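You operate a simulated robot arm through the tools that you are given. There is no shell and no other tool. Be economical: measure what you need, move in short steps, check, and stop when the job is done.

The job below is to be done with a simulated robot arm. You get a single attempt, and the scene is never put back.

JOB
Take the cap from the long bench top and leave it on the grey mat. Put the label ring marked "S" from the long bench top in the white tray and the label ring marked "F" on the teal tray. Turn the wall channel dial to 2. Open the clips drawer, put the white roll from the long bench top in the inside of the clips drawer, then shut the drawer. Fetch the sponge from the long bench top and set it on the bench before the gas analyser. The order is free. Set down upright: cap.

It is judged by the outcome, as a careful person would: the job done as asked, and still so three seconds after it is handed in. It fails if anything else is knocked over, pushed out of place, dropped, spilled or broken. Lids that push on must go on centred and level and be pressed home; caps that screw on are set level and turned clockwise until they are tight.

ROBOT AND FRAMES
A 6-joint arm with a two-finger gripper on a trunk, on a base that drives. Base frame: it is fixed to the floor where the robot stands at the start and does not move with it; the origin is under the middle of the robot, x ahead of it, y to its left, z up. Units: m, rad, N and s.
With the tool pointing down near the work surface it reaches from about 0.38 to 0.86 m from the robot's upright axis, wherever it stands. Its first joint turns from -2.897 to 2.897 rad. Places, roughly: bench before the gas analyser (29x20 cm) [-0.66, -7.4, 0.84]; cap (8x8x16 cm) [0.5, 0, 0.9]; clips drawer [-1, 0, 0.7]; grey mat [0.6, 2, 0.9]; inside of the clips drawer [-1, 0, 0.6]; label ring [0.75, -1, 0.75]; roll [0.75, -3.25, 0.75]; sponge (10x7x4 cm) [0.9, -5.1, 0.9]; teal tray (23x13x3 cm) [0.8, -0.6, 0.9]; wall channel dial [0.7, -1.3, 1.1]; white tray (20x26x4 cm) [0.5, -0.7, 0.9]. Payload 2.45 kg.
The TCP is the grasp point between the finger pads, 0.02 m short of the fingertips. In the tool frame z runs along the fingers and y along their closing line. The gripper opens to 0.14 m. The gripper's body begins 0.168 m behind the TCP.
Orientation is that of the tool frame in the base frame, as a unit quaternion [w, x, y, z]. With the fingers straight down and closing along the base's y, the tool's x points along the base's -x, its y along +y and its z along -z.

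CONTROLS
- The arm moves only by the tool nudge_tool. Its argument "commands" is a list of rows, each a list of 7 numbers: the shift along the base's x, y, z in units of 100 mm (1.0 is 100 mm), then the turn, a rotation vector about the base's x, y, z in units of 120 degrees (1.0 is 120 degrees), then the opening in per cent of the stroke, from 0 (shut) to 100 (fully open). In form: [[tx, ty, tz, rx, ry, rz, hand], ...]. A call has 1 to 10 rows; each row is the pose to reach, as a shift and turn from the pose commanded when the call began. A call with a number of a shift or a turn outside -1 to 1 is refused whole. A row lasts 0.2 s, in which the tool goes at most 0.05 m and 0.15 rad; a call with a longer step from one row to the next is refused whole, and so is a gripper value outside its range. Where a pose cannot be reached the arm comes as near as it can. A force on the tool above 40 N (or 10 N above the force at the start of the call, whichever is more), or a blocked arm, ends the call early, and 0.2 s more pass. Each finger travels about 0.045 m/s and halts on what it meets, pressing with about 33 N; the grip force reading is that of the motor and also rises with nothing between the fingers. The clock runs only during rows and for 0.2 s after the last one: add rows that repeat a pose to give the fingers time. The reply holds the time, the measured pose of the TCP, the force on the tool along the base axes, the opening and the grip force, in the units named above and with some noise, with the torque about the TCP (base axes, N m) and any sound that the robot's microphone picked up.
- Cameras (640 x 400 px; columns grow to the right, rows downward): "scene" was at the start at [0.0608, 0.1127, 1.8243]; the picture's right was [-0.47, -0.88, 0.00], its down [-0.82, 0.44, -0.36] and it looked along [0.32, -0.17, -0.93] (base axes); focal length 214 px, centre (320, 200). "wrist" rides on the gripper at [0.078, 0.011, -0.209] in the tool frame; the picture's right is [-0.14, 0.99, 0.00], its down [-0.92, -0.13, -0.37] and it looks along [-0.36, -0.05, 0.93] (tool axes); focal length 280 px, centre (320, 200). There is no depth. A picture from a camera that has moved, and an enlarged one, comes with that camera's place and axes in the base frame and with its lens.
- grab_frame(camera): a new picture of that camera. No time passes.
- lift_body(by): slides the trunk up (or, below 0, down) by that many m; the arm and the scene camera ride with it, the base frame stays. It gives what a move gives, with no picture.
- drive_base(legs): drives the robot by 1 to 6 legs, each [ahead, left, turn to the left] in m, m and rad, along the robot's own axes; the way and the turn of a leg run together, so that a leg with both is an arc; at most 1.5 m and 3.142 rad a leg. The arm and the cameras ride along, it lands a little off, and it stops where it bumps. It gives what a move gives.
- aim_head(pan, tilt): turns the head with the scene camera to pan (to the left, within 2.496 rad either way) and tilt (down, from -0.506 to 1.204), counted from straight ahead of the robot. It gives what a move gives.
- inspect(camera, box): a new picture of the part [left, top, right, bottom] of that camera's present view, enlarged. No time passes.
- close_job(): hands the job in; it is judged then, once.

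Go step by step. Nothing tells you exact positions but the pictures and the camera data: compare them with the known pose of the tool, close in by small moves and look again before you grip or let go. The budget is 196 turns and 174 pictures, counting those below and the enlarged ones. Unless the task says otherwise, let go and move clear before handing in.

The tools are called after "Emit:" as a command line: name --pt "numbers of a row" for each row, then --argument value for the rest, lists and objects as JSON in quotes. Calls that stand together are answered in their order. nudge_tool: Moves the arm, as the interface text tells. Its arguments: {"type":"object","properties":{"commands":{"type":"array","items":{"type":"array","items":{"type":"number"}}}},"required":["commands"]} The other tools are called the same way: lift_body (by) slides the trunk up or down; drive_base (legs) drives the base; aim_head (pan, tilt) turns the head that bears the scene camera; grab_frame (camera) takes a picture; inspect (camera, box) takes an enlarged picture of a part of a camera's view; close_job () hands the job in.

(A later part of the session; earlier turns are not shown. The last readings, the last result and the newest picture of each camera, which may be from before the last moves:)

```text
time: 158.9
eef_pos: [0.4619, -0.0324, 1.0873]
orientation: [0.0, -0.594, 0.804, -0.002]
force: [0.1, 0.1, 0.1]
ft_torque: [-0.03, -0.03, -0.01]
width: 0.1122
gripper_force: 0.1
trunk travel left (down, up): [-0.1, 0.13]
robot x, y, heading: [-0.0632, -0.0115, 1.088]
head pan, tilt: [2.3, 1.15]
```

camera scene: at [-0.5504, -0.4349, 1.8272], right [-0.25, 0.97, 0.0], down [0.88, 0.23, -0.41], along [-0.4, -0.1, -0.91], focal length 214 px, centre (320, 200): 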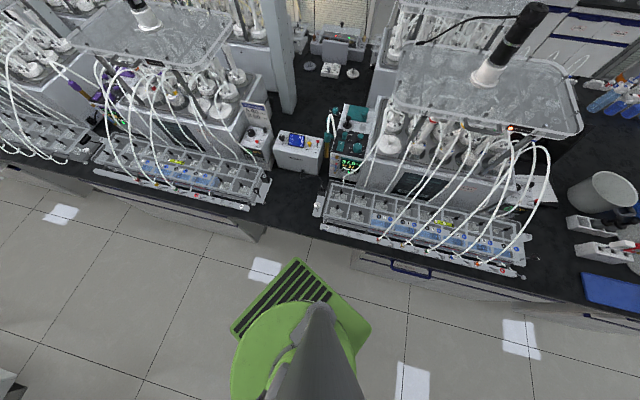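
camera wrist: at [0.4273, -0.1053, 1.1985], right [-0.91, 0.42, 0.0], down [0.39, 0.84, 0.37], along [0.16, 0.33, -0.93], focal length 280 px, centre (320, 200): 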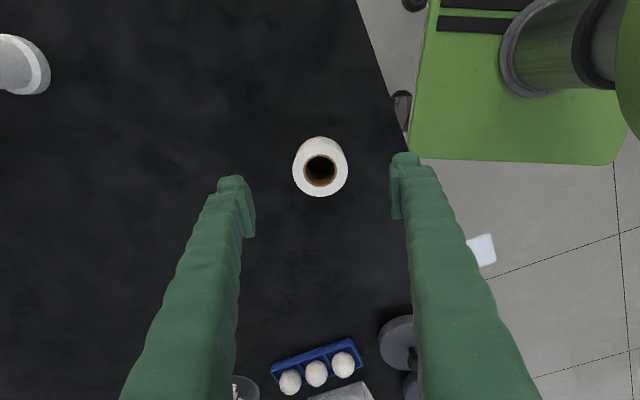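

The roll stands parked. Now turn around to face the clips drawer.

Emit:
drive_base --legs '[[0, 0, 3.14]]'

Emit:
aim_head --pan -1.1 --tilt 1.0

Emit:
grab_frame --camera "scene"

Emit:
grab_frame --camera "wrist"

```text
time: 166.7
eef_pos: [-0.5868, -0.0082, 1.0865]
orientation: [-0.001, 0.791, 0.612, -0.001]
force: [-0.5, 0.0, -0.7]
ft_torque: [-0.01, 0.02, 0.0]
width: 0.112
gripper_force: 0.0
trunk travel left (down, up): [-0.1, 0.13]
robot x, y, heading: [-0.0603, -0.0083, -2.006]
head pan, tilt: [2.3, 1.15]
```

```text
time: 169.6
eef_pos: [-0.5873, -0.008, 1.0861]
orientation: [-0.001, 0.791, 0.612, 0.0]
force: [0.4, 0.2, -0.2]
ft_torque: [-0.02, 0.03, -0.02]
width: 0.1123
gripper_force: 0.1
trunk travel left (down, up): [-0.1, 0.13]
robot x, y, heading: [-0.0593, -0.0079, -2.007]
head pan, tilt: [-1.1, 1.0]
```

```text
106 pictures are left
camera scene: at [-0.0071, -0.0803, 1.8369], right [-0.04, 1.0, 0.0], down [0.84, 0.03, -0.54], along [-0.54, -0.02, -0.84], focal length 214 px, centre (320, 200)
```

scene: 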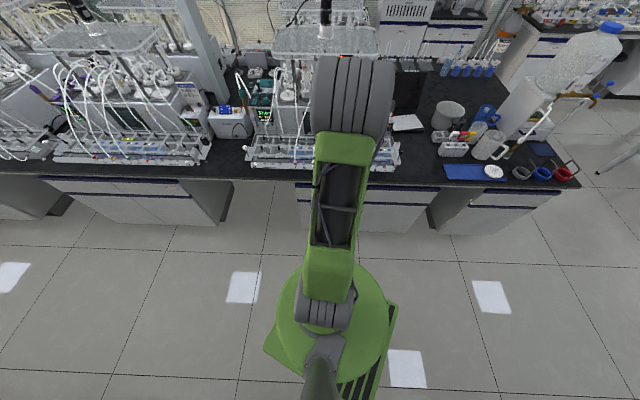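

```text
105 pictures are left
camera wrist: at [-0.5563, 0.0628, 1.2967], right [0.92, -0.38, 0.0], down [-0.35, -0.86, 0.37], along [-0.14, -0.34, -0.93], focal length 280 px, centre (320, 200)
```

wrist: 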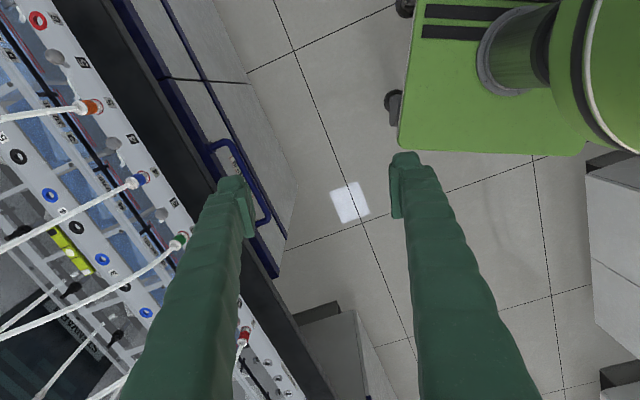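

The handle bar is at about x≈-0.755, y -0.13..0.04, z≈0.76, just beyond the bench edge. I'll back a little, lower the trunk, and bring the gripper to a tilted, square pose.

Emit:
drive_base --legs '[[-0.007, 0.085, 0]]'

Emit:
lift_body --by -0.1

Emit:
nudge_tool --pt "0 0 0 0 0 0.06 60" --pt "0 0 0 0 0 0.12 60" --pt "0 0 0 0.0 0.06 0.12 60" --pt "0 0 0 0.0 0.12 0.12 60"

```text
time: 171.0
eef_pos: [-0.5073, -0.0373, 1.0874]
orientation: [-0.001, 0.792, 0.611, 0.0]
force: [0.1, -0.3, -0.6]
ft_torque: [0.03, 0.03, -0.01]
width: 0.1122
gripper_force: 0.1
trunk travel left (down, up): [-0.1, 0.13]
robot x, y, heading: [0.0163, -0.0407, -2.002]
head pan, tilt: [-1.1, 1.0]
```

```text
time: 172.3
eef_pos: [-0.5073, -0.0391, 0.9863]
orientation: [-0.001, 0.791, 0.612, 0.001]
force: [-0.2, -0.6, 0.6]
ft_torque: [-0.01, 0.0, 0.02]
width: 0.1121
gripper_force: 0.0
trunk travel left (down, up): [0.0, 0.23]
robot x, y, heading: [0.0165, -0.0433, -2.006]
head pan, tilt: [-1.1, 1.0]
```

```text
time: 173.3
eef_pos: [-0.5082, -0.038, 0.9873]
orientation: [-0.079, 0.701, 0.701, -0.1]
force: [0.2, 0.1, 0.5]
ft_torque: [-0.05, 0.0, -0.01]
width: 0.0841
gripper_force: 0.1
trunk travel left (down, up): [0.0, 0.23]
robot x, y, heading: [0.0196, -0.0395, -2.009]
head pan, tilt: [-1.1, 1.0]
```

Emit:
nudge_tool --pt "0 0 -0.1 0 0.063 0 60" --pt "0 0 -0.3 0 0.126 0 60" --pt "0 0 -0.5 0 0.189 0 60" --pt "0 0 -0.7 0 0.252 0 60" --pt "0 0 -0.9 0 0.315 0 60" --pt "0 0 -1.0 0 0.378 0 60"

Emit:
grab_frame --camera "wrist"

Emit:
grab_frame --camera "scene"

```text
time: 174.8
eef_pos: [-0.5126, -0.0235, 0.9843]
orientation: [-0.181, 0.692, 0.681, -0.159]
force: [0.1, 0.0, 0.3]
ft_torque: [-0.01, -0.05, -0.02]
width: 0.0839
gripper_force: 0.1
out of reach, approached as far as the arm can: row 2, 3, 4, 5, 6
trunk travel left (down, up): [0.0, 0.23]
robot x, y, heading: [0.0186, -0.037, -2.004]
head pan, tilt: [-1.1, 1.0]
```

```text
104 pictures are left
camera wrist: at [-0.403, 0.0469, 1.1672], right [0.87, -0.14, -0.47], down [0.04, -0.93, 0.36], along [-0.49, -0.33, -0.81], focal length 280 px, centre (320, 200)
```

wrist: 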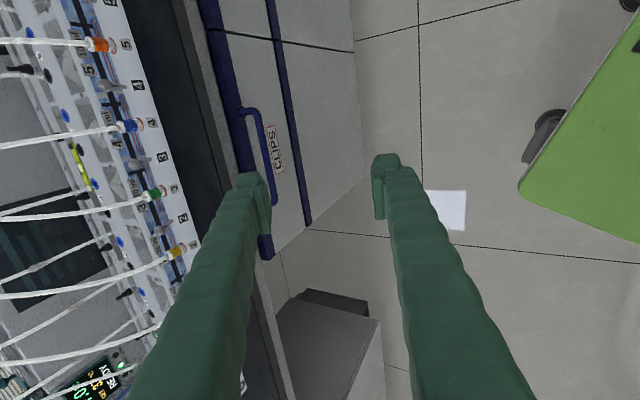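

```text
103 pictures are left
camera scene: at [0.0723, -0.1095, 1.7369], right [-0.04, 1.0, 0.0], down [0.84, 0.03, -0.54], along [-0.54, -0.02, -0.84], focal length 214 px, centre (320, 200)
```

scene: 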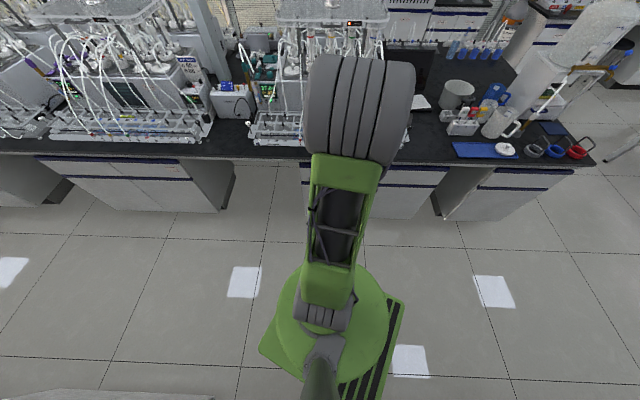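

Too near the body for tilting; I'll extend outward while tilting.

Emit:
nudge_tool --pt "-0.3 -0.05 0 0 0 0 50" --pt "-0.6 -0.1 0 0 0.05 0 50" --pt "-0.9 -0.15 -0.2 0 0.1 0 50" --pt "-0.9 -0.15 -0.5 0 0.15 0 50" --pt "-0.9 -0.15 -0.8 0 0.2 0 50" --pt "-0.9 -0.15 -1.0 0 0.25 0 50"

Emit:
grab_frame --camera "wrist"

```text
time: 176.2
eef_pos: [-0.6026, -0.0397, 0.8798]
orientation: [-0.351, 0.627, 0.61, -0.334]
force: [-1.1, 0.5, 0.1]
ft_torque: [-0.03, -0.02, 0.02]
width: 0.0696
gripper_force: 0.0
out of reach, approached as far as the arm can: row 2, 3
trunk travel left (down, up): [0.0, 0.23]
robot x, y, heading: [0.0197, -0.0393, -2.006]
head pan, tilt: [-1.1, 1.0]
```

```text
102 pictures are left
camera wrist: at [-0.4174, 0.0305, 0.9835], right [0.52, -0.14, -0.84], down [0.21, -0.93, 0.29], along [-0.83, -0.33, -0.46], focal length 280 px, centre (320, 200)
```

wrist: 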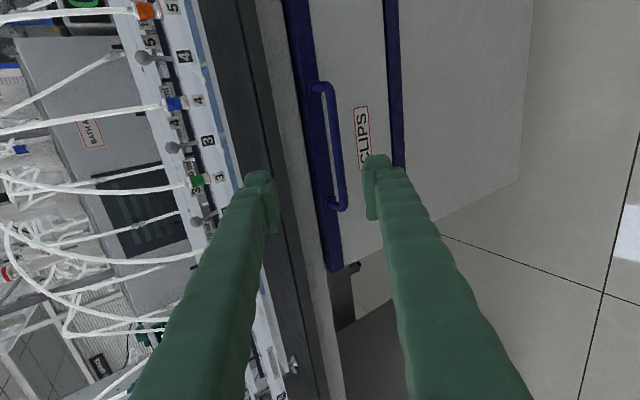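

I now have a clear view: bar middle at about (-0.751,-0.036,0.762). Approach along the tool axis, partway first.

Emit:
nudge_tool --pt "-0.2 0.02 -0.3 0 0 0 42" --pt "-0.5 0.03 -0.6 0 0 0 42" --pt "-0.75 0.03 -0.78 0 0 0 42"

Emit:
grab_frame --camera "wrist"

```text
time: 176.9
eef_pos: [-0.6794, -0.0371, 0.8006]
orientation: [-0.351, 0.626, 0.611, -0.333]
force: [0.0, -0.4, 0.2]
ft_torque: [0.03, 0.02, 0.01]
width: 0.0587
gripper_force: 0.1
trunk travel left (down, up): [0.0, 0.23]
robot x, y, heading: [0.0135, -0.0378, -2.008]
head pan, tilt: [-1.1, 1.0]
```

```text
101 pictures are left
camera wrist: at [-0.4933, 0.0331, 0.9045], right [0.52, -0.14, -0.84], down [0.21, -0.93, 0.29], along [-0.83, -0.33, -0.46], focal length 280 px, centre (320, 200)
```

wrist: 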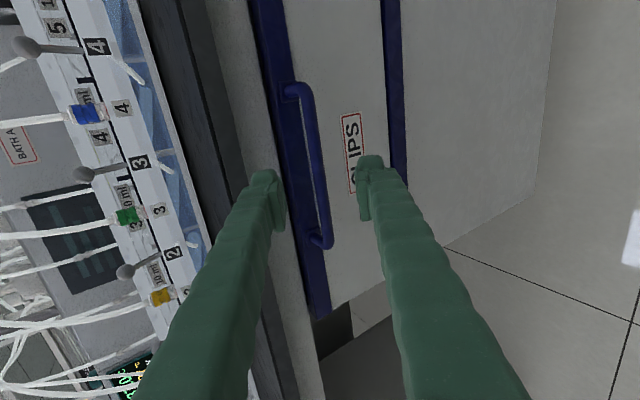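

Emit:
nudge_tool --pt "-0.3 0 -0.17 0 0 0 42" --pt "-0.5 0 -0.29 0 0 0 42" --pt "-0.65 0 -0.36 0 0 0 42"

Emit:
grab_frame --camera "wrist"

```text
time: 177.8
eef_pos: [-0.7437, -0.0361, 0.7659]
orientation: [-0.352, 0.627, 0.611, -0.333]
force: [0.8, -0.3, 0.0]
ft_torque: [-0.01, -0.01, 0.01]
width: 0.0588
gripper_force: 0.0
trunk travel left (down, up): [0.0, 0.23]
robot x, y, heading: [0.0195, -0.036, -2.009]
head pan, tilt: [-1.1, 1.0]
```

```text
100 pictures are left
camera wrist: at [-0.5579, 0.0334, 0.87], right [0.52, -0.14, -0.84], down [0.21, -0.93, 0.29], along [-0.83, -0.33, -0.46], focal length 280 px, centre (320, 200)
```

wrist: 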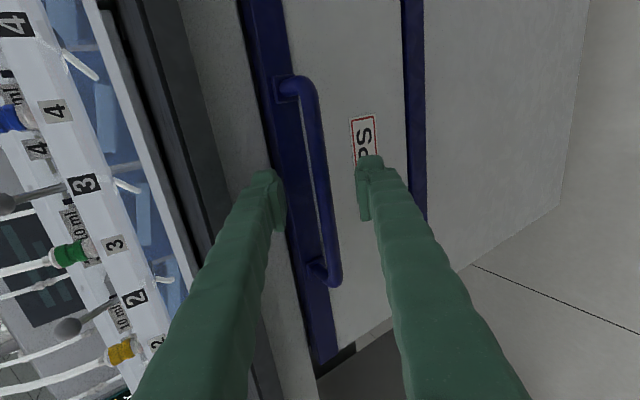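

The bar is between the fingers. Close on it.

Emit:
nudge_tool --pt "0 0 0 0 0 0 20" --pt "0 0 0 0 0 0 0" --pt "0 0 0 0 0 0 0" --pt "0 0 0 0 0 0 0" --pt "0 0 0 0 0 0 0"

Emit:
nudge_tool --pt "0.15 0 0 0 0 0 0" --pt "0.35 0 0 0 0 0 0" --pt "0.6 0 0 0 0 0 0" --pt "0.8 0 0 0 0 0 0" --pt "1.0 0 0 0 0 0 0"

Emit:
grab_frame --camera "wrist"

```text
time: 178.9
eef_pos: [-0.7418, -0.0363, 0.7641]
orientation: [-0.35, 0.627, 0.612, -0.333]
force: [6.3, 0.8, -11.5]
ft_torque: [0.51, -0.14, 0.35]
width: 0.0118
gripper_force: 38.2
trunk travel left (down, up): [0.0, 0.23]
robot x, y, heading: [0.0171, -0.0368, -2.005]
head pan, tilt: [-1.1, 1.0]
```

```text
time: 180.2
eef_pos: [-0.6415, -0.0364, 0.7644]
orientation: [-0.35, 0.628, 0.611, -0.332]
force: [1.1, -0.5, -18.7]
ft_torque: [0.28, -0.25, 0.31]
width: 0.0117
gripper_force: 38.6
trunk travel left (down, up): [0.0, 0.23]
robot x, y, heading: [0.0195, -0.036, -2.006]
head pan, tilt: [-1.1, 1.0]
```

```text
99 pictures are left
camera wrist: at [-0.457, 0.0334, 0.8688], right [0.52, -0.14, -0.84], down [0.21, -0.93, 0.29], along [-0.82, -0.33, -0.46], focal length 280 px, centre (320, 200)
```

wrist: 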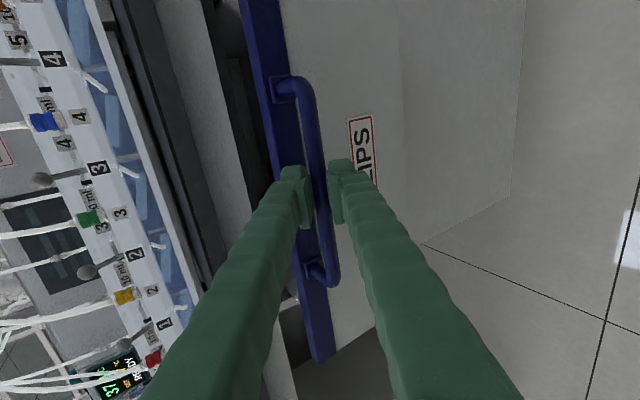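

The drawer slides out. Continue pulling.

Emit:
nudge_tool --pt "0.15 0 -0.015 0 0 0 0" --pt "0.35 0 -0.015 0 0 0 0" --pt "0.6 0 -0.015 0 0 0 0" --pt "0.8 0 -0.015 0 0 0 0" --pt "1.0 0 -0.015 0 0 0 0"

Emit:
nudge_tool --pt "0.15 0 0 0 0 0 0" --pt "0.3 0 0 0 0 0 0" --pt "0.45 0 0 0 0 0 0" --pt "0.5 0 0 0 0 0 0"

Emit:
grab_frame --camera "scene"

```text
time: 181.3
eef_pos: [-0.5422, -0.0359, 0.7654]
orientation: [-0.353, 0.627, 0.609, -0.333]
force: [0.7, 12.0, -1.4]
ft_torque: [0.21, -0.08, -0.04]
width: 0.0116
gripper_force: 38.9
trunk travel left (down, up): [0.0, 0.23]
robot x, y, heading: [0.0207, -0.0392, -2.008]
head pan, tilt: [-1.1, 1.0]
```

```text
time: 182.3
eef_pos: [-0.4931, -0.036, 0.7649]
orientation: [-0.353, 0.626, 0.61, -0.333]
force: [-0.4, 15.3, 7.0]
ft_torque: [0.03, 0.1, -0.21]
width: 0.0114
gripper_force: 38.2
trunk travel left (down, up): [0.0, 0.23]
robot x, y, heading: [0.0186, -0.0411, -2.008]
head pan, tilt: [-1.1, 1.0]
```

```text
98 pictures are left
camera scene: at [0.073, -0.1084, 1.7369], right [-0.04, 1.0, 0.0], down [0.84, 0.03, -0.54], along [-0.54, -0.02, -0.84], focal length 214 px, centre (320, 200)
```

scene: 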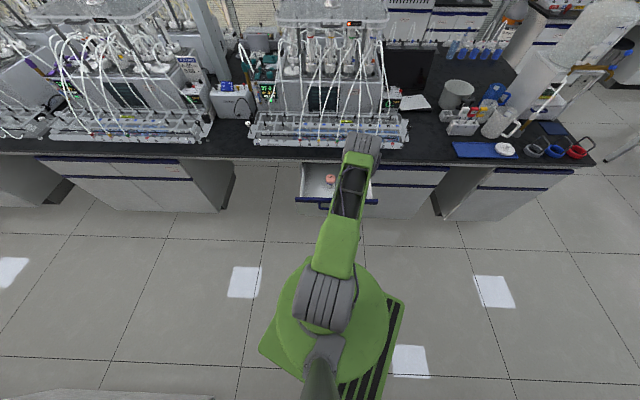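

The drawer is open 25 cm. Release the bar and back off.

Emit:
nudge_tool --pt "0 0 0 0 0 0 20" --pt "0 0 0 0 0 0 45" --pt "0 0 0 0 0 0 60" --pt "0 0 0 0 0 0 60"

Emit:
drive_base --legs '[[-0.021, 0.046, 0]]'

Emit:
grab_frame --camera "wrist"

```text
time: 183.3
eef_pos: [-0.4932, -0.0378, 0.7634]
orientation: [-0.351, 0.627, 0.611, -0.333]
force: [0.0, -0.2, -0.5]
ft_torque: [-0.01, 0.02, 0.0]
width: 0.0838
gripper_force: 0.0
trunk travel left (down, up): [0.0, 0.23]
robot x, y, heading: [0.0161, -0.0359, -2.007]
head pan, tilt: [-1.1, 1.0]
```

```text
time: 184.3
eef_pos: [-0.4772, -0.0406, 0.7645]
orientation: [-0.35, 0.626, 0.612, -0.332]
force: [0.0, -0.3, 0.5]
ft_torque: [-0.02, -0.01, 0.03]
width: 0.084
gripper_force: 0.0
trunk travel left (down, up): [0.0, 0.23]
robot x, y, heading: [0.0363, -0.0412, -2.001]
head pan, tilt: [-1.1, 1.0]
stopped in leg 1: the robot was blocked; the commanded pose is now the measured one
```

```text
97 pictures are left
camera wrist: at [-0.2922, 0.0304, 0.868], right [0.52, -0.14, -0.84], down [0.22, -0.93, 0.29], along [-0.82, -0.34, -0.46], focal length 280 px, centre (320, 200)
```

wrist: 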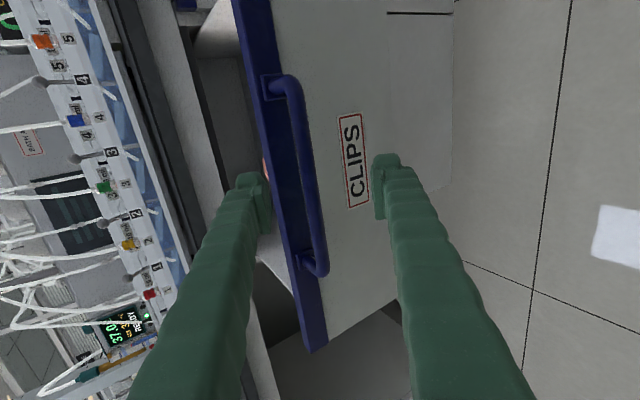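

Emit:
nudge_tool --pt "0.1 0 0.03 0 0 0 60" --pt "0.2 0 0.08 0 0 0 60" --pt "0.3 0 0.16 0 0 0 60"

Emit:
grab_frame --camera "wrist"

```text
time: 185.1
eef_pos: [-0.4668, -0.0353, 0.783]
orientation: [-0.365, 0.617, 0.608, -0.341]
force: [0.6, -0.4, -0.1]
ft_torque: [0.0, 0.01, -0.02]
width: 0.0843
gripper_force: 0.0
trunk travel left (down, up): [0.0, 0.23]
robot x, y, heading: [0.0356, -0.038, -2.003]
head pan, tilt: [-1.1, 1.0]
```

```text
96 pictures are left
camera wrist: at [-0.2785, 0.0335, 0.8812], right [0.49, -0.13, -0.86], down [0.23, -0.93, 0.27], along [-0.84, -0.33, -0.43], focal length 280 px, centre (320, 200)
```

wrist: 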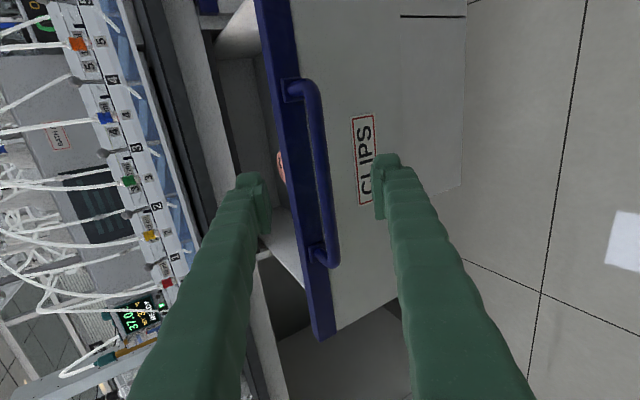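

Clear of the bar. Rise, untilt, raise the trunk, and turn back for the roll.

Emit:
lift_body --by 0.1

Emit:
nudge_tool --pt "0 0 0.3 0 0 0 80" --pt "0 0 0.6 0 -0.06 0 80" --pt "0 0 0.9 0 -0.12 0 80" --pt "0 0 1.0 0 -0.18 0 80" --pt "-0.1 0 1.0 0 -0.24 0 80" --pt "-0.2 0 1.0 0 -0.3 0 80" --pt "-0.3 0 1.0 0 -0.36 0 80" --pt "-0.4 0 1.0 0 -0.42 0 80" --pt "-0.5 0 1.0 0 -0.48 0 80" --pt "-0.5 0 1.0 0 -0.508 0 80"

Emit:
grab_frame --camera "wrist"

```text
time: 186.4
eef_pos: [-0.4664, -0.0356, 0.8832]
orientation: [-0.365, 0.618, 0.607, -0.341]
force: [-0.4, 0.7, -0.2]
ft_torque: [-0.02, -0.04, 0.02]
width: 0.0842
gripper_force: 0.0
trunk travel left (down, up): [-0.1, 0.13]
robot x, y, heading: [0.029, -0.0364, -2.001]
head pan, tilt: [-1.1, 1.0]
```

```text
time: 188.6
eef_pos: [-0.501, -0.0393, 0.9783]
orientation: [0.009, 0.708, 0.705, 0.031]
force: [0.2, 1.2, -0.4]
ft_torque: [0.0, 0.03, 0.03]
width: 0.1121
gripper_force: 0.1
out of reach, approached as far as the arm can: row 1, 2, 3, 4, 7
trunk travel left (down, up): [-0.1, 0.13]
robot x, y, heading: [0.0348, -0.0405, -2.001]
head pan, tilt: [-1.1, 1.0]
```

```text
95 pictures are left
camera wrist: at [-0.5005, 0.0308, 1.1904], right [0.99, -0.14, 0.05], down [-0.15, -0.93, 0.33], along [0.0, -0.34, -0.94], focal length 280 px, centre (320, 200)
```

wrist: 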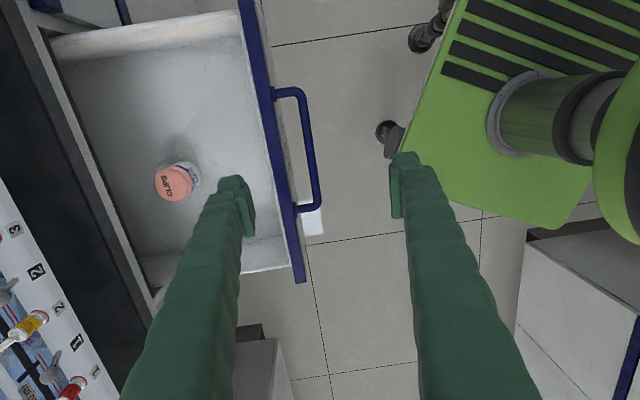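

Emit:
nudge_tool --pt "0 0 0.4 -0.0148 0.027 0 80" --pt "0 0 0.8 -0.0148 0.027 0 80" --pt "0 0 1.0 -0.0148 0.027 0 80"

Emit:
drive_base --legs '[[0.037, -0.08, 0], [0, 0, -3.14]]'

Emit:
grab_frame --camera "wrist"

```text
time: 189.4
eef_pos: [-0.501, -0.0393, 1.0783]
orientation: [-0.001, 0.709, 0.706, 0.0]
force: [-0.3, -0.2, 0.3]
ft_torque: [0.0, -0.03, 0.02]
width: 0.1122
gripper_force: 0.0
trunk travel left (down, up): [-0.1, 0.13]
robot x, y, heading: [0.0337, -0.0414, -2.001]
head pan, tilt: [-1.1, 1.0]
```

```text
time: 198.0
eef_pos: [0.4774, -0.021, 1.0784]
orientation: [-0.002, 0.718, -0.696, 0.001]
force: [0.4, 0.0, -0.2]
ft_torque: [0.0, -0.01, 0.02]
width: 0.1121
gripper_force: 0.1
trunk travel left (down, up): [-0.1, 0.13]
robot x, y, heading: [-0.0572, -0.0373, 1.178]
head pan, tilt: [-1.1, 1.0]
```

```text
94 pictures are left
camera wrist: at [0.4686, -0.0994, 1.288], right [-0.99, 0.1, 0.0], down [0.1, 0.92, 0.37], along [0.04, 0.37, -0.93], focal length 280 px, centre (320, 200)
```

wrist: 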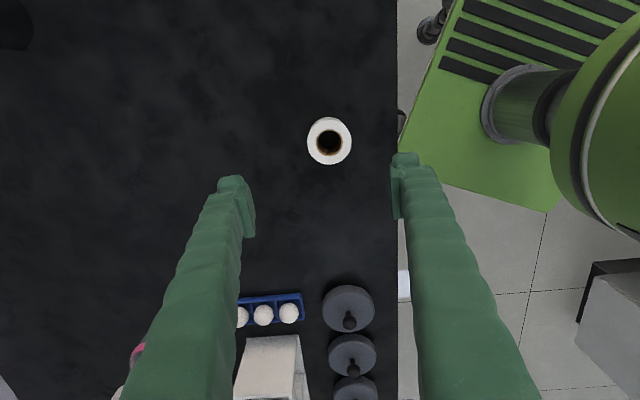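

The roll is below at (0.463,-0.031). I'll turn the gripper ~86° (closing along y, better for the drawer), centre and descend.

Emit:
nudge_tool --pt "-0.02 -0.01 0 0 0 -0.0715 80" --pt "-0.04 -0.02 0 0 0 -0.143 80" --pt "-0.06 -0.04 0 0 0 -0.2145 80" --pt "-0.08 -0.06 0 0 0 -0.286 80" --pt "-0.1 -0.08 0 0 0 -0.3575 80" --pt "-0.12 -0.1 0 0 0 -0.429 80" --pt "-0.14 -0.1 0 0 0 -0.5005 80" --pt "-0.145 -0.1 -0.2 0 0 -0.572 80" --pt "-0.145 -0.1 -0.4 0 0 -0.6435 80" --pt "-0.145 -0.1 -0.6 0 0 -0.715 80"

Emit:
grab_frame --camera "wrist"

```text
time: 200.2
eef_pos: [0.4616, -0.0293, 1.017]
orientation: [0.001, -0.052, 0.999, -0.001]
force: [-0.4, -0.9, 0.1]
ft_torque: [0.0, 0.03, 0.02]
width: 0.1117
gripper_force: 0.0
trunk travel left (down, up): [-0.1, 0.13]
robot x, y, heading: [-0.0578, -0.0433, 1.18]
head pan, tilt: [-1.1, 1.0]
```

```text
93 pictures are left
camera wrist: at [0.3838, -0.0273, 1.2273], right [0.03, 1.0, 0.0], down [0.93, -0.03, 0.37], along [0.37, -0.01, -0.93], focal length 280 px, centre (320, 200)
```

wrist: 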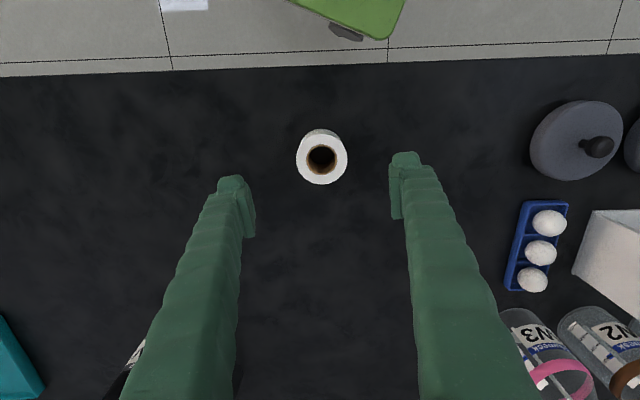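

Emit:
nudge_tool --pt "0 0 -0.4 0 0 0 80" --pt "0 0 -0.8 0 0 0 80" --pt "0 0 -1.0 0 0 0 80"

Emit:
nudge_tool --pt "0 0 -0.3 0 0 0 80" --pt "0 0 -0.3 0 0 0 40" --pt "0 0 -0.3 0 0 0 0" --pt "0 0 -0.3 0 0 0 0" --pt "0 0 -0.3 0 0 0 0" --pt "0 0 -0.3 0 0 0 0" --pt "0 0 0.0 0 0 0 0" --pt "0 0 0.4 0 0 0 0" --pt "0 0 0.7 0 0 0 0" --pt "0 0 1.0 0 0 0 0"

Emit:
nudge_tool --pt "0 0 0.4 0 0 0 0" --pt "0 0 0.8 0 0 0 0" --pt "0 0 1.0 0 0 0 0"

Emit:
grab_frame --camera "wrist"

```text
time: 201.0
eef_pos: [0.4632, -0.0286, 0.9174]
orientation: [0.0, -0.053, 0.999, -0.001]
force: [0.3, 0.3, 0.1]
ft_torque: [0.01, 0.01, 0.0]
width: 0.1121
gripper_force: 0.1
trunk travel left (down, up): [-0.1, 0.13]
robot x, y, heading: [-0.0542, -0.0386, 1.181]
head pan, tilt: [-1.1, 1.0]
```

```text
time: 203.2
eef_pos: [0.4623, -0.0299, 1.0187]
orientation: [0.0, -0.053, 0.999, -0.001]
force: [0.1, -0.9, -1.6]
ft_torque: [0.0, -0.02, -0.03]
width: 0.0598
gripper_force: 33.4
trunk travel left (down, up): [-0.1, 0.13]
robot x, y, heading: [-0.0572, -0.0412, 1.176]
head pan, tilt: [-1.1, 1.0]
```

```text
time: 204.0
eef_pos: [0.4626, -0.03, 1.1187]
orientation: [0.0, -0.053, 0.999, -0.002]
force: [-0.1, 0.0, -0.6]
ft_torque: [0.0, -0.01, 0.03]
width: 0.06
gripper_force: 33.5
trunk travel left (down, up): [-0.1, 0.13]
robot x, y, heading: [-0.0553, -0.0399, 1.178]
head pan, tilt: [-1.1, 1.0]
```

```text
92 pictures are left
camera wrist: at [0.3838, -0.0277, 1.3286], right [0.03, 1.0, 0.0], down [0.93, -0.03, 0.37], along [0.37, -0.01, -0.93], focal length 280 px, centre (320, 200)
```

wrist: 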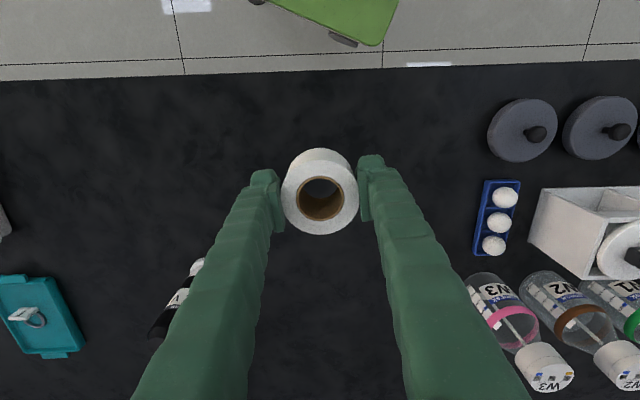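

Emit:
drive_base --legs '[[0, 0, 3.14]]'

Emit:
grab_frame --camera "wrist"

Emit:
grab_frame --camera "scene"

```text
time: 211.7
eef_pos: [-0.5748, -0.034, 1.1177]
orientation: [-0.001, 0.999, 0.039, 0.0]
force: [0.3, -0.1, -1.1]
ft_torque: [0.0, 0.0, -0.02]
width: 0.0599
gripper_force: 32.8
trunk travel left (down, up): [-0.1, 0.13]
robot x, y, heading: [-0.0536, -0.042, -1.999]
head pan, tilt: [-1.1, 1.0]
```

```text
91 pictures are left
camera wrist: at [-0.4945, -0.0405, 1.3282], right [-0.06, -1.0, 0.0], down [-0.93, 0.06, 0.37], along [-0.37, 0.02, -0.93], focal length 280 px, centre (320, 200)
```

wrist: 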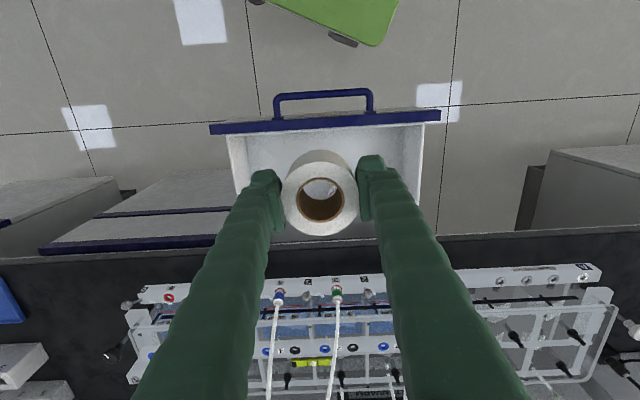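

```text
90 pictures are left
camera scene: at [0.0, -0.1108, 1.8369], right [-0.05, 1.0, 0.0], down [0.84, 0.04, -0.54], along [-0.54, -0.03, -0.84], focal length 214 px, centre (320, 200)
```

scene: 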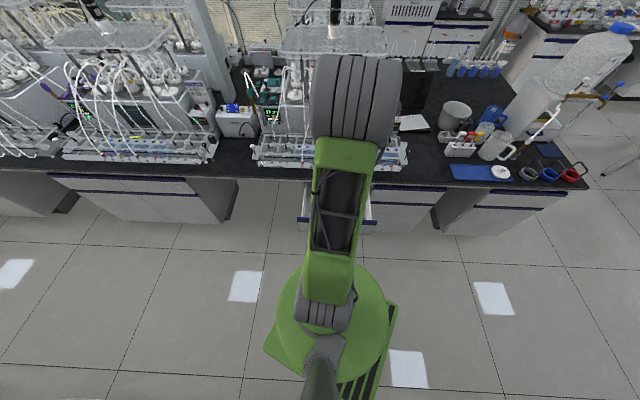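

The roll hangs over the open drawer; the CLIPS jar is at about (-0.76,-0.08). I'll place the roll at (-0.64,0.03) — lower with trunk and arm.

Emit:
nudge_tool --pt "-0.3 0.3 0 0 0 0 0" --pt "-0.65 0.64 0 0 0 0 0" --pt "-0.65 0.64 -0.4 0 0 0 0" --pt "-0.65 0.64 -0.8 0 0 0 0" --pt "-0.65 0.64 -1.0 0 0 0 0"

Emit:
lift_body --by -0.1

Emit:
grab_frame --camera "wrist"

```text
time: 212.9
eef_pos: [-0.6382, 0.0322, 1.0178]
orientation: [-0.001, 0.999, 0.039, 0.0]
force: [-0.4, 0.1, -0.5]
ft_torque: [0.01, -0.05, 0.0]
width: 0.0599
gripper_force: 33.3
trunk travel left (down, up): [-0.1, 0.13]
robot x, y, heading: [-0.0572, -0.0379, -1.994]
head pan, tilt: [-1.1, 1.0]
```

```text
time: 214.2
eef_pos: [-0.6376, 0.0314, 0.9175]
orientation: [-0.001, 0.999, 0.039, 0.0]
force: [-0.4, 0.2, -0.5]
ft_torque: [0.0, 0.01, 0.01]
width: 0.0598
gripper_force: 32.9
trunk travel left (down, up): [0.0, 0.23]
robot x, y, heading: [-0.0555, -0.0416, -1.995]
head pan, tilt: [-1.1, 1.0]
```

```text
89 pictures are left
camera wrist: at [-0.5591, 0.0251, 1.1278], right [-0.06, -1.0, 0.0], down [-0.93, 0.06, 0.37], along [-0.37, 0.02, -0.93], focal length 280 px, centre (320, 200)
```

wrist: 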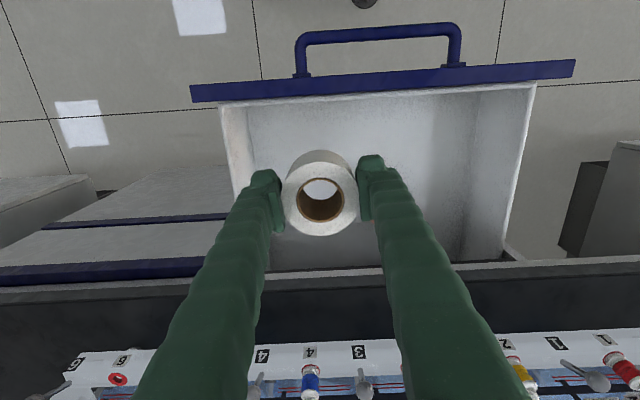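

Emit:
nudge_tool --pt "0 0 -0.4 0 0 0 0" --pt "0 0 -0.8 0 0 0 0" --pt "0 0 -1.0 0 0 0 0"

Emit:
nudge_tool --pt "0 0 -0.3 0 0 0 0" --pt "0 0 -0.6 0 0 0 0" --pt "0 0 -0.8 0 0 0 0"

Emit:
grab_frame --camera "wrist"

```text
time: 215.0
eef_pos: [-0.6382, 0.0322, 0.8176]
orientation: [-0.001, 0.999, 0.038, 0.001]
force: [-0.1, -0.5, -0.8]
ft_torque: [0.02, -0.06, 0.02]
width: 0.0599
gripper_force: 32.8
trunk travel left (down, up): [0.0, 0.23]
robot x, y, heading: [-0.057, -0.0402, -1.993]
head pan, tilt: [-1.1, 1.0]
```

```text
time: 215.8
eef_pos: [-0.638, 0.0312, 0.737]
orientation: [-0.001, 0.999, 0.037, 0.0]
force: [0.2, -0.3, -2.0]
ft_torque: [0.04, -0.02, -0.01]
width: 0.0598
gripper_force: 32.8
trunk travel left (down, up): [0.0, 0.23]
robot x, y, heading: [-0.0556, -0.0441, -1.998]
head pan, tilt: [-1.1, 1.0]
```

```text
88 pictures are left
camera wrist: at [-0.5591, 0.0249, 0.9483], right [-0.06, -1.0, 0.0], down [-0.93, 0.06, 0.37], along [-0.37, 0.02, -0.93], focal length 280 px, centre (320, 200)
```

wrist: 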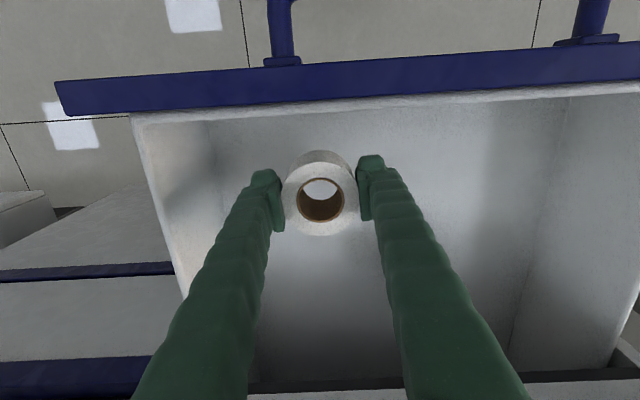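

Emit:
nudge_tool --pt "0 0 -0.2 0 0 0 0" --pt "0 0 -0.4 0 0 0 0" --pt "0 0 -0.55 0 0 0 0" --pt "0 0 -0.65 0 0 0 0" --pt "0 0 -0.72 0 0 0 0" --pt "0 0 -0.79 0 0 0 0" --pt "0 0 -0.86 0 0 0 0" --pt "0 0 -0.93 0 0 0 0" --pt "0 0 -1.0 0 0 0 0"

Emit:
grab_frame --camera "wrist"

```text
time: 217.2
eef_pos: [-0.6451, 0.0309, 0.6658]
orientation: [-0.001, 0.999, 0.038, -0.005]
force: [-1.8, -3.3, 17.7]
ft_torque: [-0.07, -0.25, -0.02]
width: 0.0605
gripper_force: 33.4
trunk travel left (down, up): [0.0, 0.23]
robot x, y, heading: [-0.0555, -0.0419, -1.996]
head pan, tilt: [-1.1, 1.0]
stopped in row 6: the force on the tool passed its limit at 41 N (the readings are from after the stop); the commanded pose is now the measured one
```

```text
87 pictures are left
camera wrist: at [-0.5627, 0.0242, 0.8752], right [-0.06, -1.0, 0.0], down [-0.92, 0.05, 0.38], along [-0.38, 0.03, -0.93], focal length 280 px, centre (320, 200)
```

wrist: 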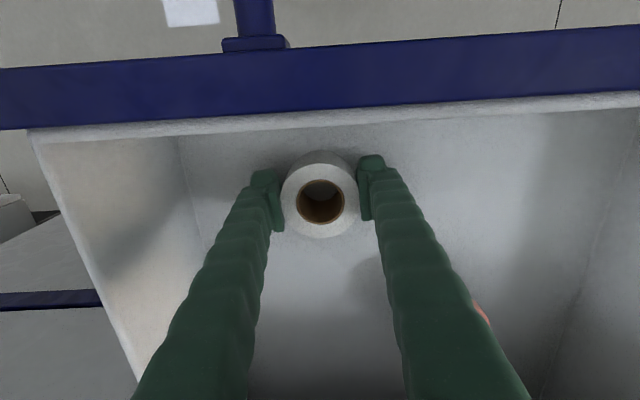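

Emit:
inspect --camera "wrist" --box '[220, 120, 420, 245]'

Emit:
grab_frame --camera "scene"

```text
3.20 times, centred on (320, 182) of wrist
camera zoom: at [-0.5627, 0.0242, 0.8752], right [-0.06, -1.0, 0.0], down [-0.92, 0.05, 0.38], along [-0.38, 0.03, -0.93], focal length 897 px, centre (320, 256)
```

zoom: 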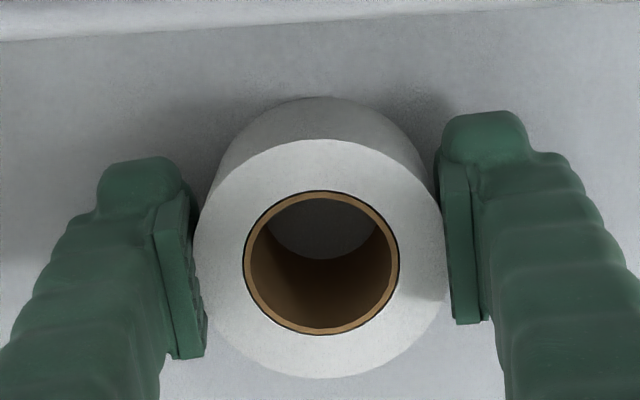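

```text
85 pictures are left
camera scene: at [0.0011, -0.1115, 1.7368], right [-0.05, 1.0, 0.0], down [0.84, 0.04, -0.54], along [-0.54, -0.03, -0.84], focal length 214 px, centre (320, 200)
```

scene: 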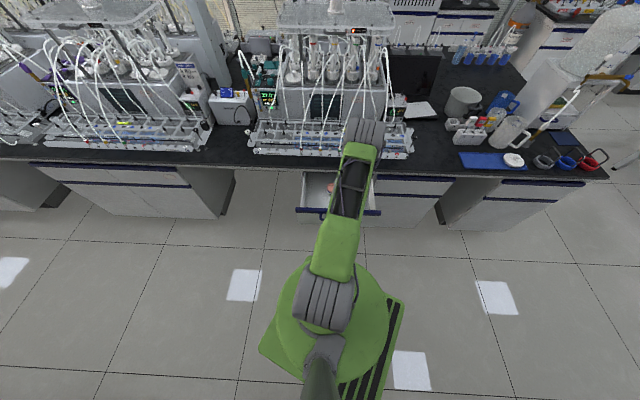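

The roll seems to be touching the drawer floor. I'll ease up until the force vanishes, then look at heights.

Emit:
nudge_tool --pt "0.03 0 0.02 0 0 0 0" --pt "0.06 0 0.04 0 0 0 0"

Emit:
nudge_tool --pt "0 0 -0.02 0 0 0 0" --pt "0 0 -0.04 0 0 0 0"

```text
time: 217.8
eef_pos: [-0.6353, 0.032, 0.667]
orientation: [-0.002, 0.999, 0.038, -0.003]
force: [0.3, -0.4, -1.6]
ft_torque: [-0.04, -0.01, 0.01]
width: 0.0605
gripper_force: 33.1
trunk travel left (down, up): [0.0, 0.23]
robot x, y, heading: [-0.0528, -0.0424, -1.994]
head pan, tilt: [-1.1, 1.0]
```

```text
time: 218.4
eef_pos: [-0.6374, 0.0327, 0.6671]
orientation: [-0.003, 0.999, 0.039, -0.005]
force: [1.0, -0.4, 21.4]
ft_torque: [0.04, -0.18, 0.0]
width: 0.0605
gripper_force: 32.6
trunk travel left (down, up): [0.0, 0.23]
robot x, y, heading: [-0.0568, -0.0453, -1.992]
head pan, tilt: [-1.1, 1.0]
```

The load is on the tool itself, so the roll is on the drawer floor. Release and rise.

Emit:
nudge_tool --pt "0 0 0.025 0 0 0 0" --pt "0 0 0.025 0 0 0 50" --pt "0 0 0.025 0 0 0 58" --pt "0 0 0.025 0 0 0 58" --pt "0 0 0.3 0 0 0 58" --pt "0 0 0.7 0 0 0 58" --pt "0 0 1.0 0 0 0 58"

Emit:
grab_frame --camera "wrist"

```text
time: 220.0
eef_pos: [-0.6365, 0.0315, 0.7651]
orientation: [-0.002, 0.999, 0.039, -0.004]
force: [-0.2, 0.5, 0.0]
ft_torque: [-0.02, 0.02, 0.01]
width: 0.0813
gripper_force: 0.0
trunk travel left (down, up): [0.0, 0.23]
robot x, y, heading: [-0.0535, -0.0431, -1.997]
head pan, tilt: [-1.1, 1.0]
```

```text
84 pictures are left
camera wrist: at [-0.5562, 0.025, 0.9739], right [-0.06, -1.0, 0.0], down [-0.93, 0.06, 0.38], along [-0.37, 0.03, -0.93], focal length 280 px, centre (320, 200)
```

wrist: 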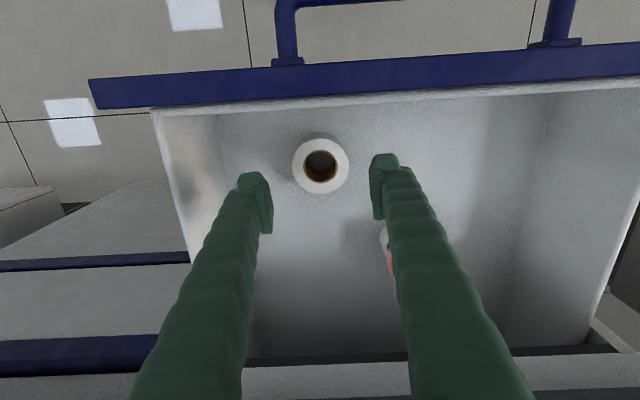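

The roll stands inside the drawer. Now rise, back off, and set the closed fingers in front of the handle to push it shut.

Emit:
nudge_tool --pt "0 0 0.4 0 0 0 40" --pt "0 0 0.8 0 0 0 20" --pt "0 0 1.0 0 0 0 0" --pt "0 0 1.0 0 0 0 0"

Emit:
drive_base --legs '[[0.033, 0.097, 0]]'

Emit:
nudge_tool --pt "0.4 0 0 0 0 0 0" --pt "0.8 0 0 0 0 0 0" --pt "0.98 0 0 0 0 0 0" --pt "0.98 0 -0.4 0 0 0 0" --pt "0.98 0 -0.8 0 0 0 0" --pt "0.98 0 -0.97 0 0 0 0"

Emit:
grab_frame --camera "wrist"

```text
time: 221.0
eef_pos: [-0.6374, 0.0307, 0.8645]
orientation: [-0.002, 0.999, 0.038, -0.003]
force: [0.5, 0.7, -1.0]
ft_torque: [-0.01, 0.04, 0.04]
width: 0.0001
gripper_force: 3.9
trunk travel left (down, up): [0.0, 0.23]
robot x, y, heading: [-0.0542, -0.0361, -1.997]
head pan, tilt: [-1.1, 1.0]
```

```text
time: 222.5
eef_pos: [-0.561, -0.0387, 0.864]
orientation: [-0.001, 0.999, 0.039, -0.003]
force: [0.4, 0.0, 0.2]
ft_torque: [-0.01, 0.04, -0.03]
width: 0.0
gripper_force: 29.5
trunk travel left (down, up): [0.0, 0.23]
robot x, y, heading: [0.0196, -0.1095, -1.995]
head pan, tilt: [-1.1, 1.0]
```

```text
time: 223.9
eef_pos: [-0.4635, -0.0395, 0.7661]
orientation: [-0.003, 0.999, 0.038, -0.003]
force: [0.0, 1.1, -0.4]
ft_torque: [0.0, -0.04, 0.0]
width: 0.0
gripper_force: 29.8
trunk travel left (down, up): [0.0, 0.23]
robot x, y, heading: [0.0198, -0.11, -1.991]
head pan, tilt: [-1.1, 1.0]
```

```text
83 pictures are left
camera wrist: at [-0.3831, -0.0461, 0.9758], right [-0.06, -1.0, 0.0], down [-0.93, 0.06, 0.38], along [-0.37, 0.03, -0.93], focal length 280 px, centre (320, 200)
```

wrist: 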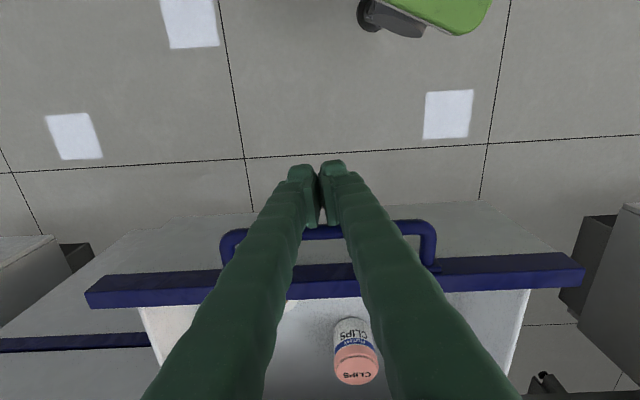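

Emit:
nudge_tool --pt "-0.2 0 0 0 0 0 0" --pt "-0.4 0 0 0 0 0 0" --pt "-0.6 0 0 0 0 0 0" --pt "-0.8 0 0 0 0 0 0" --pt "-1.0 0 0 0 0 0 0"

Emit:
nudge_tool --pt "-0.2 0 0 0 0 0 0" --pt "-0.4 0 0 0 0 0 0" --pt "-0.6 0 0 0 0 0 0" --pt "-0.8 0 0 0 0 0 0" --pt "-1.0 0 0 0 0 0 0"

Emit:
nudge_tool --pt "-0.15 0 0 0 0 0 0" --pt "-0.3 0 0 0 0 0 0" --pt "-0.4 0 0 0 0 0 0" --pt "-0.5 0 0 0 0 0 0" --pt "-0.57 0 0 0 0 0 0" --pt "-0.62 0 0 0 0 0 0" --pt "-0.66 0 0 0 0 0 0"

Emit:
grab_frame --camera "wrist"

```text
time: 225.1
eef_pos: [-0.563, -0.0371, 0.7673]
orientation: [-0.002, 0.999, 0.037, -0.004]
force: [0.2, -0.5, 0.5]
ft_torque: [-0.01, 0.03, -0.02]
width: 0.0002
gripper_force: 29.4
trunk travel left (down, up): [0.0, 0.23]
robot x, y, heading: [0.0208, -0.1104, -1.997]
head pan, tilt: [-1.1, 1.0]
```

```text
time: 226.3
eef_pos: [-0.6645, -0.0366, 0.7692]
orientation: [-0.002, 0.999, 0.037, -0.004]
force: [-0.2, 0.2, -0.3]
ft_torque: [0.02, -0.01, 0.0]
width: 0.0001
gripper_force: 29.9
trunk travel left (down, up): [0.0, 0.23]
robot x, y, heading: [0.0197, -0.113, -1.997]
head pan, tilt: [-1.1, 1.0]
```

```text
time: 227.9
eef_pos: [-0.7256, -0.0374, 0.767]
orientation: [-0.001, 0.999, 0.038, -0.001]
force: [16.3, 1.8, 6.3]
ft_torque: [0.12, -0.07, -0.23]
width: 0.0
gripper_force: 29.4
trunk travel left (down, up): [0.0, 0.23]
robot x, y, heading: [0.0227, -0.1117, -1.992]
head pan, tilt: [-1.1, 1.0]
```

```text
82 pictures are left
camera wrist: at [-0.6462, -0.0446, 0.9765], right [-0.06, -1.0, 0.0], down [-0.93, 0.06, 0.37], along [-0.37, 0.03, -0.93], focal length 280 px, centre (320, 200)
```

wrist: 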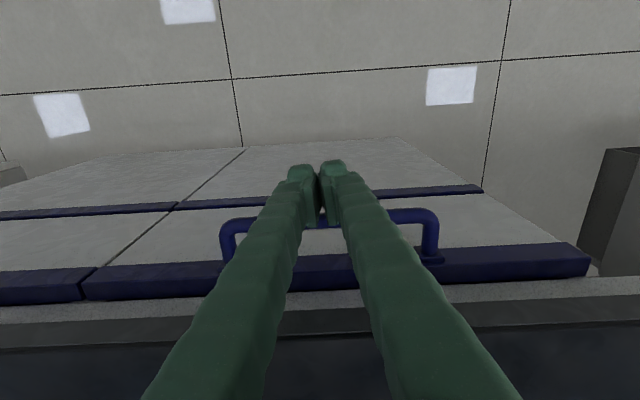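

Contact at 16 N; press a touch more to be sure it is fully home.

Emit:
nudge_tool --pt "-0.04 0 0 0 0 0 0" --pt "-0.08 0 0 0 0 0 0" --pt "-0.12 0 0 0 0 0 0"

Emit:
inspect --camera "wrist" --box '[30, 220, 230, 320]'

```text
time: 228.4
eef_pos: [-0.7258, -0.0378, 0.7632]
orientation: [-0.002, 0.999, 0.038, 0.005]
force: [5.9, 0.7, -3.4]
ft_torque: [-0.09, -0.1, -0.06]
width: 0.0
gripper_force: 29.5
trunk travel left (down, up): [0.0, 0.23]
robot x, y, heading: [0.0211, -0.1074, -2.003]
head pan, tilt: [-1.1, 1.0]
stopped in row 2: the force on the tool passed its limit at 43 N (the readings are from after the stop); the commanded pose is now the measured one
```

```text
3.20 times, centred on (130, 270) of wrist
camera zoom: at [-0.649, -0.0443, 0.9743], right [-0.06, -1.0, 0.0], down [-0.93, 0.06, 0.36], along [-0.36, 0.03, -0.93], focal length 897 px, centre (928, -24)
```

zoom: 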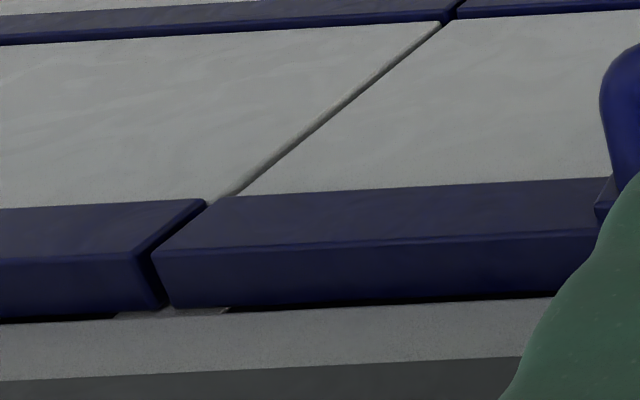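

The drawer front is flush with its neighbour: shut. Retreat the arm, raise, and turn for the trip to the sponge.

Emit:
nudge_tool --pt "0.3 0 0 0 0 0 10" --pt "0.6 0 0.2 0 0 0 20" --pt "0.9 0 0.5 0 0 0 30" --pt "1.0 0 0.9 0 0 0 40" --pt "1.0 0 1.0 0 0 0 60"

Emit:
lift_body --by 0.2

Emit:
nudge_tool --pt "0.4 0 0.4 0 0 0 60" --pt "0.8 0 0.8 0 0 0 60" --pt "1.0 0 1.0 0 0 0 60"

Emit:
drive_base --legs '[[0.12, -0.26, 0], [0, 0, 3.13]]'

```text
time: 229.6
eef_pos: [-0.6259, -0.0374, 0.8668]
orientation: [-0.001, 0.999, 0.038, 0.003]
force: [-0.5, 0.2, 1.0]
ft_torque: [-0.04, 0.0, 0.01]
width: 0.0838
gripper_force: 0.1
trunk travel left (down, up): [0.0, 0.23]
robot x, y, heading: [0.0215, -0.1107, -1.995]
head pan, tilt: [-1.1, 1.0]
```

```text
time: 231.8
eef_pos: [-0.6261, -0.0389, 1.0664]
orientation: [-0.002, 0.999, 0.037, 0.003]
force: [0.8, 0.8, 0.4]
ft_torque: [-0.04, 0.0, 0.0]
width: 0.0839
gripper_force: 0.1
trunk travel left (down, up): [-0.2, 0.03]
robot x, y, heading: [0.0229, -0.113, -1.992]
head pan, tilt: [-1.1, 1.0]
```

```text
refused: row 1 steps farther than a row can; nothing moved
```

```text
time: 242.0
eef_pos: [0.3813, -0.1875, 1.0662]
orientation: [-0.003, -0.034, 0.999, -0.001]
force: [-0.3, -0.9, 0.4]
ft_torque: [0.01, -0.01, -0.01]
width: 0.0836
gripper_force: 0.1
trunk travel left (down, up): [-0.2, 0.03]
robot x, y, heading: [-0.2645, -0.1124, 1.138]
head pan, tilt: [-1.1, 1.0]
```

Emit:
nudge_tool --pt "-0.3 0 0.3 0 0 0 60" --pt "-0.6 0 0.6 0 0 0 60" --pt "-0.9 0.2 0.9 0 0 0 60" --pt "-1.0 0.5 1.0 0 0 0 60"

Emit:
drive_base --legs '[[-0.046, 0.1, 0], [-1.3, -0.608, 0], [-1.3, -0.608, 0]]'

```text
time: 243.0
eef_pos: [0.2814, -0.1379, 1.168]
orientation: [-0.004, -0.034, 0.999, -0.001]
force: [0.0, -0.1, 0.0]
ft_torque: [0.01, 0.02, -0.01]
width: 0.0841
gripper_force: 0.1
trunk travel left (down, up): [-0.2, 0.03]
robot x, y, heading: [-0.2685, -0.1107, 1.136]
head pan, tilt: [-1.1, 1.0]
```

```text
time: 258.2
eef_pos: [0.2187, -3.0391, 1.1681]
orientation: [-0.003, -0.043, 0.999, -0.001]
force: [0.4, 1.3, 0.2]
ft_torque: [0.01, -0.01, 0.0]
width: 0.0842
gripper_force: 0.0
trunk travel left (down, up): [-0.2, 0.03]
robot x, y, heading: [-0.3287, -3.0239, 1.16]
head pan, tilt: [-1.1, 1.0]
```

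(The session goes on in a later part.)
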